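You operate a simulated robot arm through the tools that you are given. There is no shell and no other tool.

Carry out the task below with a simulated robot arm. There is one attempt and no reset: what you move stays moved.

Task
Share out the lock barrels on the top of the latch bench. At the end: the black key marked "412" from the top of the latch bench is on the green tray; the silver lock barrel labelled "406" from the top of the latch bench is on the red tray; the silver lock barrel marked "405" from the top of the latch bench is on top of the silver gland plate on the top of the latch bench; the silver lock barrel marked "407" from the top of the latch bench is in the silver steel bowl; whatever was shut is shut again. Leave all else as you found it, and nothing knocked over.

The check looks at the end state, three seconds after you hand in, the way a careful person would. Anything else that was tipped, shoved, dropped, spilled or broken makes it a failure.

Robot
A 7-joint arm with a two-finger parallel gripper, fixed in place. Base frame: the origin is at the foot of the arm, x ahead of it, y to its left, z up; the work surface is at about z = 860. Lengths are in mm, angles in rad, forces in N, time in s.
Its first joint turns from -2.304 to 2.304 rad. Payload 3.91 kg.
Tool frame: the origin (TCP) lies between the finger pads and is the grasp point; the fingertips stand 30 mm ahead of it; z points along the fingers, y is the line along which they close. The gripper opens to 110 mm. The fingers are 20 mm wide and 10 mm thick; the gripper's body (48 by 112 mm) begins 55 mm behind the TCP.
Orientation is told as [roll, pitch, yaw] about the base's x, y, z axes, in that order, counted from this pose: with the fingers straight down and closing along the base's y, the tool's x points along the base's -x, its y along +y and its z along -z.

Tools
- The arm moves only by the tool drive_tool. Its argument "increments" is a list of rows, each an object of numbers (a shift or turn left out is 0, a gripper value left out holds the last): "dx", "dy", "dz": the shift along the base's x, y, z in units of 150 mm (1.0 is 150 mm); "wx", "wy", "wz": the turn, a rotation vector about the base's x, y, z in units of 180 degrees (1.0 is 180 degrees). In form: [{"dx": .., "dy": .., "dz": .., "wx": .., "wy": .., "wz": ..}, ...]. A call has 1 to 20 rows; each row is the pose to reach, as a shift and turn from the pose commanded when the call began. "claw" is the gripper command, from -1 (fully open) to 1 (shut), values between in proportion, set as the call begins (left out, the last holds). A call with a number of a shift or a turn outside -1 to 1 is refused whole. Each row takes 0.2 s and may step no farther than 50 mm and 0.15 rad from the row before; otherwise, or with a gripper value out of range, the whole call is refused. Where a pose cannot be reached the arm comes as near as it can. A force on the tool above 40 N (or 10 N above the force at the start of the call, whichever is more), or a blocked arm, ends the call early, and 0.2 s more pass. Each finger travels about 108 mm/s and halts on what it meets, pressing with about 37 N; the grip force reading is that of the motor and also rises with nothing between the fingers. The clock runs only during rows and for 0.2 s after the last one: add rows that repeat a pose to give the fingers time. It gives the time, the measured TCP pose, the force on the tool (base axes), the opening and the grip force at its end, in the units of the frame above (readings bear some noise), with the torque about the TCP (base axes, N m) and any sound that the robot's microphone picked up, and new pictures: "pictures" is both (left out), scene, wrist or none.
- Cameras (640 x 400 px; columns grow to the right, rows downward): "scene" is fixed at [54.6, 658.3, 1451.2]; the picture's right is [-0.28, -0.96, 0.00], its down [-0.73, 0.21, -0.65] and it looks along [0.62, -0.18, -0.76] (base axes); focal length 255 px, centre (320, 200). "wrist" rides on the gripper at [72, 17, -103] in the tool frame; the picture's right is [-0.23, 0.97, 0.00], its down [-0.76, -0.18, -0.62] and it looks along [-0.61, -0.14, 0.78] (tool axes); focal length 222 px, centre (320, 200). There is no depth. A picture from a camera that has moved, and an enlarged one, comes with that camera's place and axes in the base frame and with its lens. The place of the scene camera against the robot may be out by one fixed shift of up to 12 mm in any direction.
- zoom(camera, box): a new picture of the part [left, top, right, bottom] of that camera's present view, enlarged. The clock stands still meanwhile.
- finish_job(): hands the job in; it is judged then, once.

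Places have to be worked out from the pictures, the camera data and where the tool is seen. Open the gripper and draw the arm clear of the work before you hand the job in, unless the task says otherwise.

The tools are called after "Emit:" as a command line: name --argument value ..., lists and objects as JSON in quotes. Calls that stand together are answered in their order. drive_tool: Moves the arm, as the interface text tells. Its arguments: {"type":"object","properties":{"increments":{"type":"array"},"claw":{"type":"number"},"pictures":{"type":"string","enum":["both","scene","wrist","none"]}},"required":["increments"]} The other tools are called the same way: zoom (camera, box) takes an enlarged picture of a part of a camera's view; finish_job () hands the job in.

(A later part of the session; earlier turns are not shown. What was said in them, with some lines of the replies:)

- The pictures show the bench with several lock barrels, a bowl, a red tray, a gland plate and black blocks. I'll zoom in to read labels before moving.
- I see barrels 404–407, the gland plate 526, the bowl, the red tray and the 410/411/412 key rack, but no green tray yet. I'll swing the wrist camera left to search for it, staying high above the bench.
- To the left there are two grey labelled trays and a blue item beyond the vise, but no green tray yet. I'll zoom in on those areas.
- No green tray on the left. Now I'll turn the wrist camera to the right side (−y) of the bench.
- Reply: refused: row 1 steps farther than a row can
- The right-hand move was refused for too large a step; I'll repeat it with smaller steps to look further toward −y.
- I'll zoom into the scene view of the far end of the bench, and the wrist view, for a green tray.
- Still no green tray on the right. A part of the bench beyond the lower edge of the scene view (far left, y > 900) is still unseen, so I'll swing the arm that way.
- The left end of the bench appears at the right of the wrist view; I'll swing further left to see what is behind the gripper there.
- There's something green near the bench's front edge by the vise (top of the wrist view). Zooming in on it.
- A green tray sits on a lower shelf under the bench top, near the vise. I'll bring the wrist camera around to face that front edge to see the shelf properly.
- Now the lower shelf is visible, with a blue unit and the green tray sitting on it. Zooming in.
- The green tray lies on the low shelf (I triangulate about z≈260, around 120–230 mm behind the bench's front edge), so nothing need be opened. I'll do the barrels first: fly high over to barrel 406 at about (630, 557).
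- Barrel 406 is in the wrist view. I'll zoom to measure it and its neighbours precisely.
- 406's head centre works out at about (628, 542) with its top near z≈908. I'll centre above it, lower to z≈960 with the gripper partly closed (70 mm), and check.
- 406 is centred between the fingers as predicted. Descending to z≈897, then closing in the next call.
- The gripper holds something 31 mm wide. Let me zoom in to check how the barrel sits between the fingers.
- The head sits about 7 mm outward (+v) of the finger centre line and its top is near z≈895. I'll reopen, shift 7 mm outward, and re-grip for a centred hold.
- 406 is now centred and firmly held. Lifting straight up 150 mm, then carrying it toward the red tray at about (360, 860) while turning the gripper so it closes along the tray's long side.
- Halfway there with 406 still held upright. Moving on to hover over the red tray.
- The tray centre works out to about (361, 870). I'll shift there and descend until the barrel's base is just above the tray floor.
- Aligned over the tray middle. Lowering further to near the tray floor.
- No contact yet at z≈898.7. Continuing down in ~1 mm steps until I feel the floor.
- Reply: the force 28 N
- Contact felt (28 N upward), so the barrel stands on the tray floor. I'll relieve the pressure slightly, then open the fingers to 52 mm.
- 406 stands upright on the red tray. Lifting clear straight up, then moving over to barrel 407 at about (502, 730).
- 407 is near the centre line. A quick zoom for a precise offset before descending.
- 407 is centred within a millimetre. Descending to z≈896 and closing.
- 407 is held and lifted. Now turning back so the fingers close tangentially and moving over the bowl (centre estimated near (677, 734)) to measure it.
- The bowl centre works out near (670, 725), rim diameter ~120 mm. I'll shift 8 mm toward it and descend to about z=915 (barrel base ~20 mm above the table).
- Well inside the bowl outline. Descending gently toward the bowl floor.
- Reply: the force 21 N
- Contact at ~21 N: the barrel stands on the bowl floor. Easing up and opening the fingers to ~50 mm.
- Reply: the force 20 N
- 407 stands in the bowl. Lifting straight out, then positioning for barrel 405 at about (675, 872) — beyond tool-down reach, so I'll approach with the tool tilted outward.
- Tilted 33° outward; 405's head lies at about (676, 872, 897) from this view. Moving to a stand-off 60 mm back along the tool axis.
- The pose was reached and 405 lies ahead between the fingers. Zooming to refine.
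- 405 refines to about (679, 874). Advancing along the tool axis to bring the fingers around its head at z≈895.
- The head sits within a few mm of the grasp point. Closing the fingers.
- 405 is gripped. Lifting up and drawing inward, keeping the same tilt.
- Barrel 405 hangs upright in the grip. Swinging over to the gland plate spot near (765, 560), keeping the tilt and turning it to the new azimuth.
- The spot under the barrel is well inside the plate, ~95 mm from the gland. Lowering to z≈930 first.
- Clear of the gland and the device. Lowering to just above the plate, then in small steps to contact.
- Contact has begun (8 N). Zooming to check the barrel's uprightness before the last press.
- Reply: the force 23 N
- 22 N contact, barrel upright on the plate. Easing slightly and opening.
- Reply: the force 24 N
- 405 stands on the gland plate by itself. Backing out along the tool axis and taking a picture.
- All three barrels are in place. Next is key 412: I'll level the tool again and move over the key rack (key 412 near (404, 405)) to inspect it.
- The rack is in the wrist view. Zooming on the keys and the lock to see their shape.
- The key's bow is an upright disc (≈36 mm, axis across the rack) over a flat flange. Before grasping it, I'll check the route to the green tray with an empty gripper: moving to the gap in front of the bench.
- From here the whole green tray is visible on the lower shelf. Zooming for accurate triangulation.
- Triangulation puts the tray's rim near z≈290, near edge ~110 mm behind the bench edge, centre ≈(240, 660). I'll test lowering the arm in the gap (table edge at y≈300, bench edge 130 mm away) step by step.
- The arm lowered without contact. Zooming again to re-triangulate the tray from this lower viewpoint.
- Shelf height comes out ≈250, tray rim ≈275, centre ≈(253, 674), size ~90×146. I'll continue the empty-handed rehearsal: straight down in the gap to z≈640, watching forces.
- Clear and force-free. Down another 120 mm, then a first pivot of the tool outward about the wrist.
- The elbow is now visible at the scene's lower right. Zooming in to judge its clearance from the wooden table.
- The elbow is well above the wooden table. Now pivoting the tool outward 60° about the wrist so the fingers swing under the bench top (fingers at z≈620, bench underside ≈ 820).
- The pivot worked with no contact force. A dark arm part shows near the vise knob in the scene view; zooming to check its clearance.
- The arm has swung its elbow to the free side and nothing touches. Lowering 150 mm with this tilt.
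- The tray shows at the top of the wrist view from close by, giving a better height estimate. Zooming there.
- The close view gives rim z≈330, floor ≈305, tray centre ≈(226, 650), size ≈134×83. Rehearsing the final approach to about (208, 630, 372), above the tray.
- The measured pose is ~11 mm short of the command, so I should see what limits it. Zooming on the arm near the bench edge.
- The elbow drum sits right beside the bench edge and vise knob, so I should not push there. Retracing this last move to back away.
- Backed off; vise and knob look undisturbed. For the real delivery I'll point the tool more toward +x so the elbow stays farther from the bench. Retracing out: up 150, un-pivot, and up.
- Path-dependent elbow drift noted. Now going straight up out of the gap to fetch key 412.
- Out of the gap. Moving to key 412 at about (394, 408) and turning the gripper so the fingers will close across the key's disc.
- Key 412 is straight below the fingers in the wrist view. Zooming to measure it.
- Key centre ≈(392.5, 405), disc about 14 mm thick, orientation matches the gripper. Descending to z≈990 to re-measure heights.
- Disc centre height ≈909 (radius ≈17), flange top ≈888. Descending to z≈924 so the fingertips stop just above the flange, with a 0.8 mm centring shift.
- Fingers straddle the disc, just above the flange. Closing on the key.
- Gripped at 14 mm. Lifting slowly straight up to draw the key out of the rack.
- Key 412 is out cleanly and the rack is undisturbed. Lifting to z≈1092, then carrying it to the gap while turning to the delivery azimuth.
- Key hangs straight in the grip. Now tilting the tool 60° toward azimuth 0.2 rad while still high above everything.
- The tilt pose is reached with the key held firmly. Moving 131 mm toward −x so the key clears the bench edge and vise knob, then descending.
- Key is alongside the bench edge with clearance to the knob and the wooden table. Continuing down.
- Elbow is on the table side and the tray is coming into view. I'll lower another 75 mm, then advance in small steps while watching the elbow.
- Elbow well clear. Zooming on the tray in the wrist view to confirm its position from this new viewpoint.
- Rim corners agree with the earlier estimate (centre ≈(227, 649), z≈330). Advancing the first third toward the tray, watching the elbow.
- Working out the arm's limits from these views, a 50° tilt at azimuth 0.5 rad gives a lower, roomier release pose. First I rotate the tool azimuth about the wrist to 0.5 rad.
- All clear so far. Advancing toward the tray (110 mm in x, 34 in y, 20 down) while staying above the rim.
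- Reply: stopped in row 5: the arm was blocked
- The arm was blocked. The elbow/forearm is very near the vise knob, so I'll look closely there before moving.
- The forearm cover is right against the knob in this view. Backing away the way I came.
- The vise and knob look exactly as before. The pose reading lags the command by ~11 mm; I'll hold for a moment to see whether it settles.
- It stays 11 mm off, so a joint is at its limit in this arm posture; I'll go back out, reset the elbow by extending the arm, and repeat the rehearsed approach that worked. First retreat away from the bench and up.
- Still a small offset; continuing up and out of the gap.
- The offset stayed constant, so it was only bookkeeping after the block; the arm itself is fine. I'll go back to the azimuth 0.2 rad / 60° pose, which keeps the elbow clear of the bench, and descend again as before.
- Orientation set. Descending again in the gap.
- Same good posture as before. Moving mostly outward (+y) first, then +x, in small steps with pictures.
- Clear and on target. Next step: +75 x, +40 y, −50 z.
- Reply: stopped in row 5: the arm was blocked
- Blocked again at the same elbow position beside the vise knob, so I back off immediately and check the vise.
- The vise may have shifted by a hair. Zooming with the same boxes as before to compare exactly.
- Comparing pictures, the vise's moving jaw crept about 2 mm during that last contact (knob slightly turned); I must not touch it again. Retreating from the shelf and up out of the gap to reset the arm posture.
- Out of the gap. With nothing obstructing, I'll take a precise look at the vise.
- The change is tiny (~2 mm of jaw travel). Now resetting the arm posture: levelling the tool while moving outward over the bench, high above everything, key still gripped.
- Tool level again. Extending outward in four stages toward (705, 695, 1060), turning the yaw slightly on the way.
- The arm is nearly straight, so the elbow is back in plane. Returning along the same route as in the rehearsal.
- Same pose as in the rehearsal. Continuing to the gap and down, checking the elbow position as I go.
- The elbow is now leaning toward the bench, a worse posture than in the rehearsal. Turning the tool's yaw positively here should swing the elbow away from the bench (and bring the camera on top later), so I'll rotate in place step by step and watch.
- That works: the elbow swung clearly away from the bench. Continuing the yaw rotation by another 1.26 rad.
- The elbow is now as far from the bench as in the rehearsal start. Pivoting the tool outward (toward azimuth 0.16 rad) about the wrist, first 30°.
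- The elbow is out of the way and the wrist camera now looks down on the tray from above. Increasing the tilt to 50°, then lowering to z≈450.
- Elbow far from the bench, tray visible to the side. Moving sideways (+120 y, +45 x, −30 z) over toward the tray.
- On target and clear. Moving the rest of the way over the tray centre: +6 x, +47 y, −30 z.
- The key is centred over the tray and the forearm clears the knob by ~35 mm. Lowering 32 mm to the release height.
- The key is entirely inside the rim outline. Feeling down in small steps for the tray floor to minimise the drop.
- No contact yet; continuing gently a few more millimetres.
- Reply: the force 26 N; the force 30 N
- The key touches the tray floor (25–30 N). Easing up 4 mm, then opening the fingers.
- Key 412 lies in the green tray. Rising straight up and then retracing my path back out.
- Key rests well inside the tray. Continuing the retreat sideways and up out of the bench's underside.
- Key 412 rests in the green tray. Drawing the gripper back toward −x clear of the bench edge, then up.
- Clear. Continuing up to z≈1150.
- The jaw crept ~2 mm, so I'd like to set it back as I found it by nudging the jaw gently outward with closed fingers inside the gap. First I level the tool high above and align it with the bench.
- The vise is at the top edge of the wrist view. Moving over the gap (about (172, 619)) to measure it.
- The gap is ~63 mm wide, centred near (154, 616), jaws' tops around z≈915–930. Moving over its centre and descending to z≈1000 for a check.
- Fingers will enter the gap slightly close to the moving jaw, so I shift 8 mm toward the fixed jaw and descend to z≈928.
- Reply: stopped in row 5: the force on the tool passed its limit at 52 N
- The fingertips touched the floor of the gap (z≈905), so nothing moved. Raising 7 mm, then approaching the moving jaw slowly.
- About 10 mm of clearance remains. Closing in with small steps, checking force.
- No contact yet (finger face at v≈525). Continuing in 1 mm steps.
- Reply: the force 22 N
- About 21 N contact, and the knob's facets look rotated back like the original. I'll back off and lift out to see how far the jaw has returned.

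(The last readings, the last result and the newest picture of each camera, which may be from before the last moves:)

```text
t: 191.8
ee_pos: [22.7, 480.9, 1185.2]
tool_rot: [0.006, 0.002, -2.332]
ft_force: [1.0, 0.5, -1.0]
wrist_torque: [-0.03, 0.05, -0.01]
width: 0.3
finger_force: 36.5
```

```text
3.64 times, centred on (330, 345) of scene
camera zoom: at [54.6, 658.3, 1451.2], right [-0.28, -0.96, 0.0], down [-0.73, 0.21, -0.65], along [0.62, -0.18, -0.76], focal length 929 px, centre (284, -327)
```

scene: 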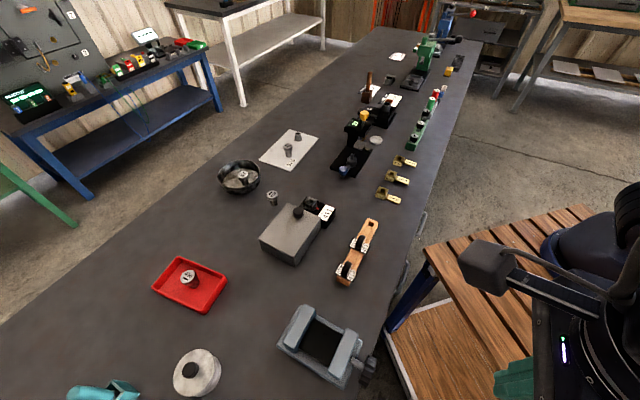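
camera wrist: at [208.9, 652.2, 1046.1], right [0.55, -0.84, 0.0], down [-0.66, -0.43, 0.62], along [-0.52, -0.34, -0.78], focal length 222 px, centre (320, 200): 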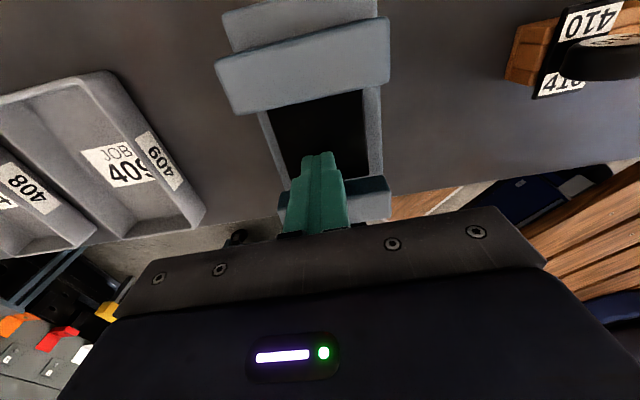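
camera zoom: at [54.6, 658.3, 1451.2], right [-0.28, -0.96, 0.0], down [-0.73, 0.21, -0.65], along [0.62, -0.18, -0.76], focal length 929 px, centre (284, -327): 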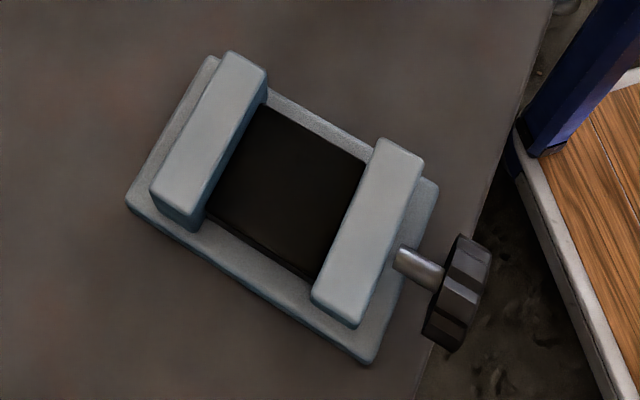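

The jaw is back at its original position to within ~0.4 mm and the knob's facets look as before. Opening the gripper here, clear of the work, and doing a last check of all items.

Emit:
drive_tool --increments '[{"dx": -0.1, "dy": -0.1}, {"dx": -0.2, "dy": -0.15}, {"dx": -0.2, "dy": -0.15}, {"dx": -0.2, "dy": -0.15}, {"dx": -0.2, "dy": -0.15}]' --claw -1 --pictures "both"

Emit:
zoom --camera "scene" --box '[150, 110, 350, 240]'

Emit:
zoom --camera "scene" --box '[60, 240, 380, 400]'

Emit:
zoom --camera "scene" --box '[240, 180, 400, 300]'

Emit:
zoom --camera "scene" --box '[320, 20, 480, 210]'

```text
t: 193.0
ee_pos: [-6.4, 459.5, 1182.9]
tool_rot: [0.004, 0.003, -2.333]
ft_force: [0.0, 0.8, 1.0]
wrist_torque: [0.0, -0.01, -0.03]
width: 109.6
finger_force: 0.0
camera wrist: at [55.9, 499.7, 1286.6], right [0.55, -0.84, 0.0], down [-0.66, -0.43, 0.62], along [-0.52, -0.34, -0.78], focal length 222 px, centre (320, 200)
```

scene: 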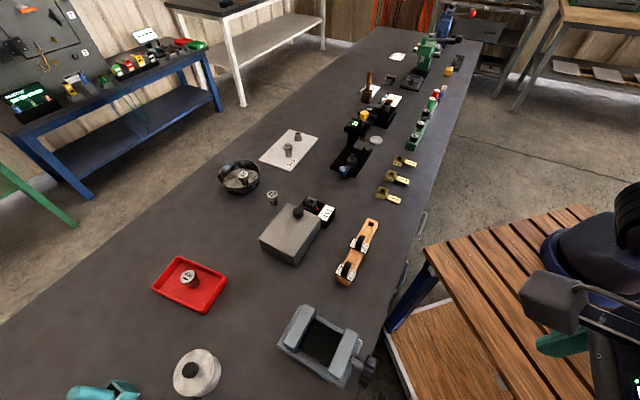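
wrist: 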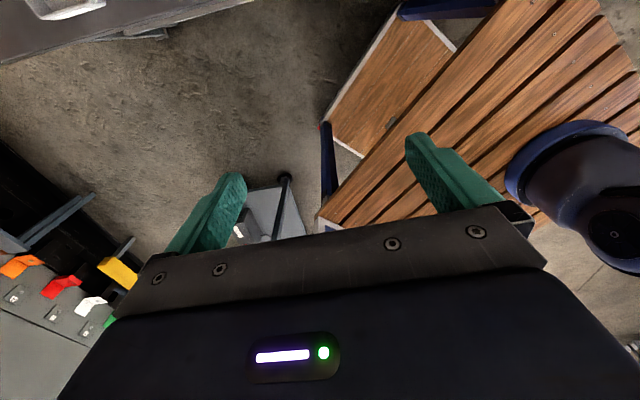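

```text
3.08 times, centred on (250, 175) of scene
camera zoom: at [54.6, 658.3, 1451.2], right [-0.28, -0.96, 0.0], down [-0.73, 0.21, -0.65], along [0.62, -0.18, -0.76], focal length 786 px, centre (535, 277)
```

zoom: 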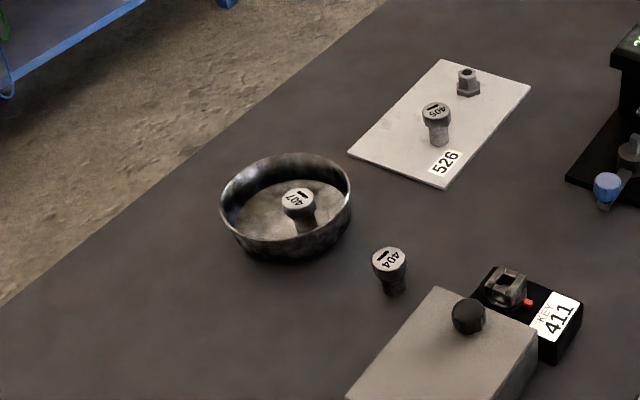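

```text
2.00 times, centred on (220, 320) of scene
camera zoom: at [54.6, 658.3, 1451.2], right [-0.28, -0.96, 0.0], down [-0.73, 0.21, -0.65], along [0.62, -0.18, -0.76], focal length 511 px, centre (520, -40)
```

zoom: 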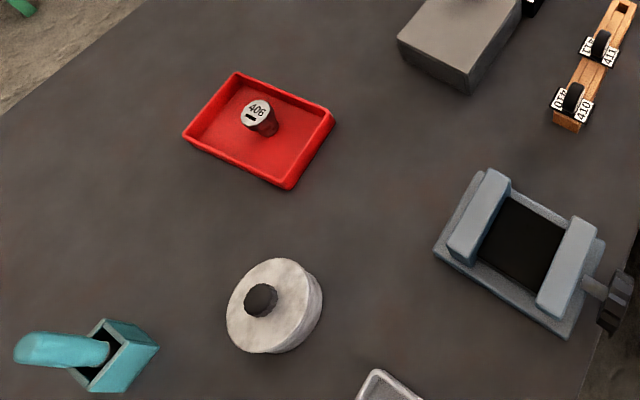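

```text
3.33 times, centred on (320, 240) of scene
camera zoom: at [54.6, 658.3, 1451.2], right [-0.28, -0.96, 0.0], down [-0.73, 0.21, -0.65], along [0.62, -0.18, -0.76], focal length 851 px, centre (320, 67)
```

zoom: 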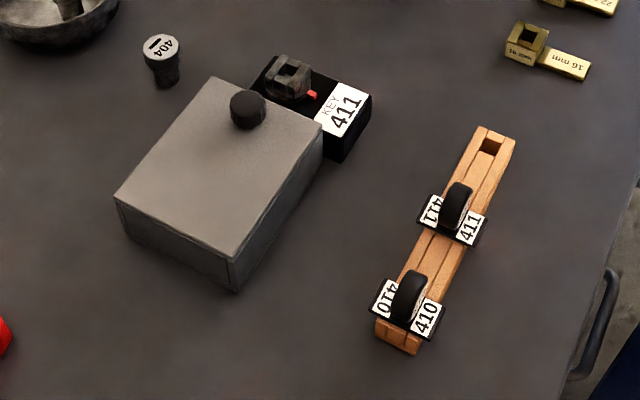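

```text
2.11 times, centred on (400, 115) of scene
camera zoom: at [54.6, 658.3, 1451.2], right [-0.28, -0.96, 0.0], down [-0.73, 0.21, -0.65], along [0.62, -0.18, -0.76], focal length 538 px, centre (152, 379)
```

zoom: 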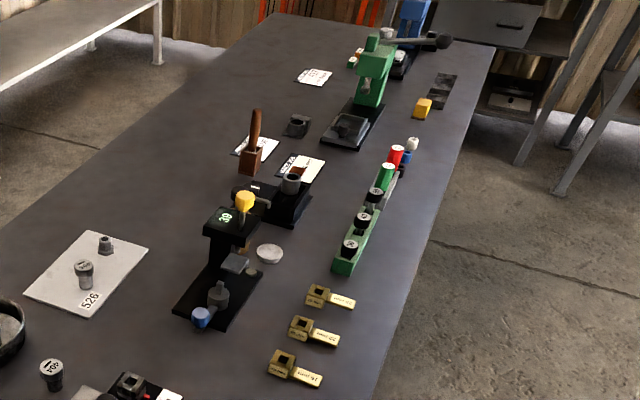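

All items are where they should be: 405 on the gland plate, 406 on the red tray, 407 in the bowl, key 412 in the green tray. The rest looks as it was at the start. The vise jaw, which my arm had bumped, is set back to within about half a millimetre. The gripper is open and clear, so I'm handing in.

Emit:
finish_job

```text
The job is handed in.
```

The job is handed in, and all four items are where the task asked:

- **Key 412:** lying in the green tray, which sits on the low shelf under the bench.
- **Barrel 406:** standing on the red tray.
- **Barrel 405:** standing on the gland plate, clear of its fitting.
- **Barrel 407:** standing in the steel bowl.

**Vise bumped:** while I was carrying the key under the bench, the arm was blocked twice beside the vise. The second time it turned the vise knob and moved the jaw about 2 mm. I pushed the jaw back with the closed fingers. In the camera view it is now within about half a millimetre of where it started, and the knob looks as it did before.

Nothing that was shut was opened. In the final pictures everything else on the bench top looks as it did at the start. I last saw the key in the tray as the arm left the shelf, and did not look again after that.
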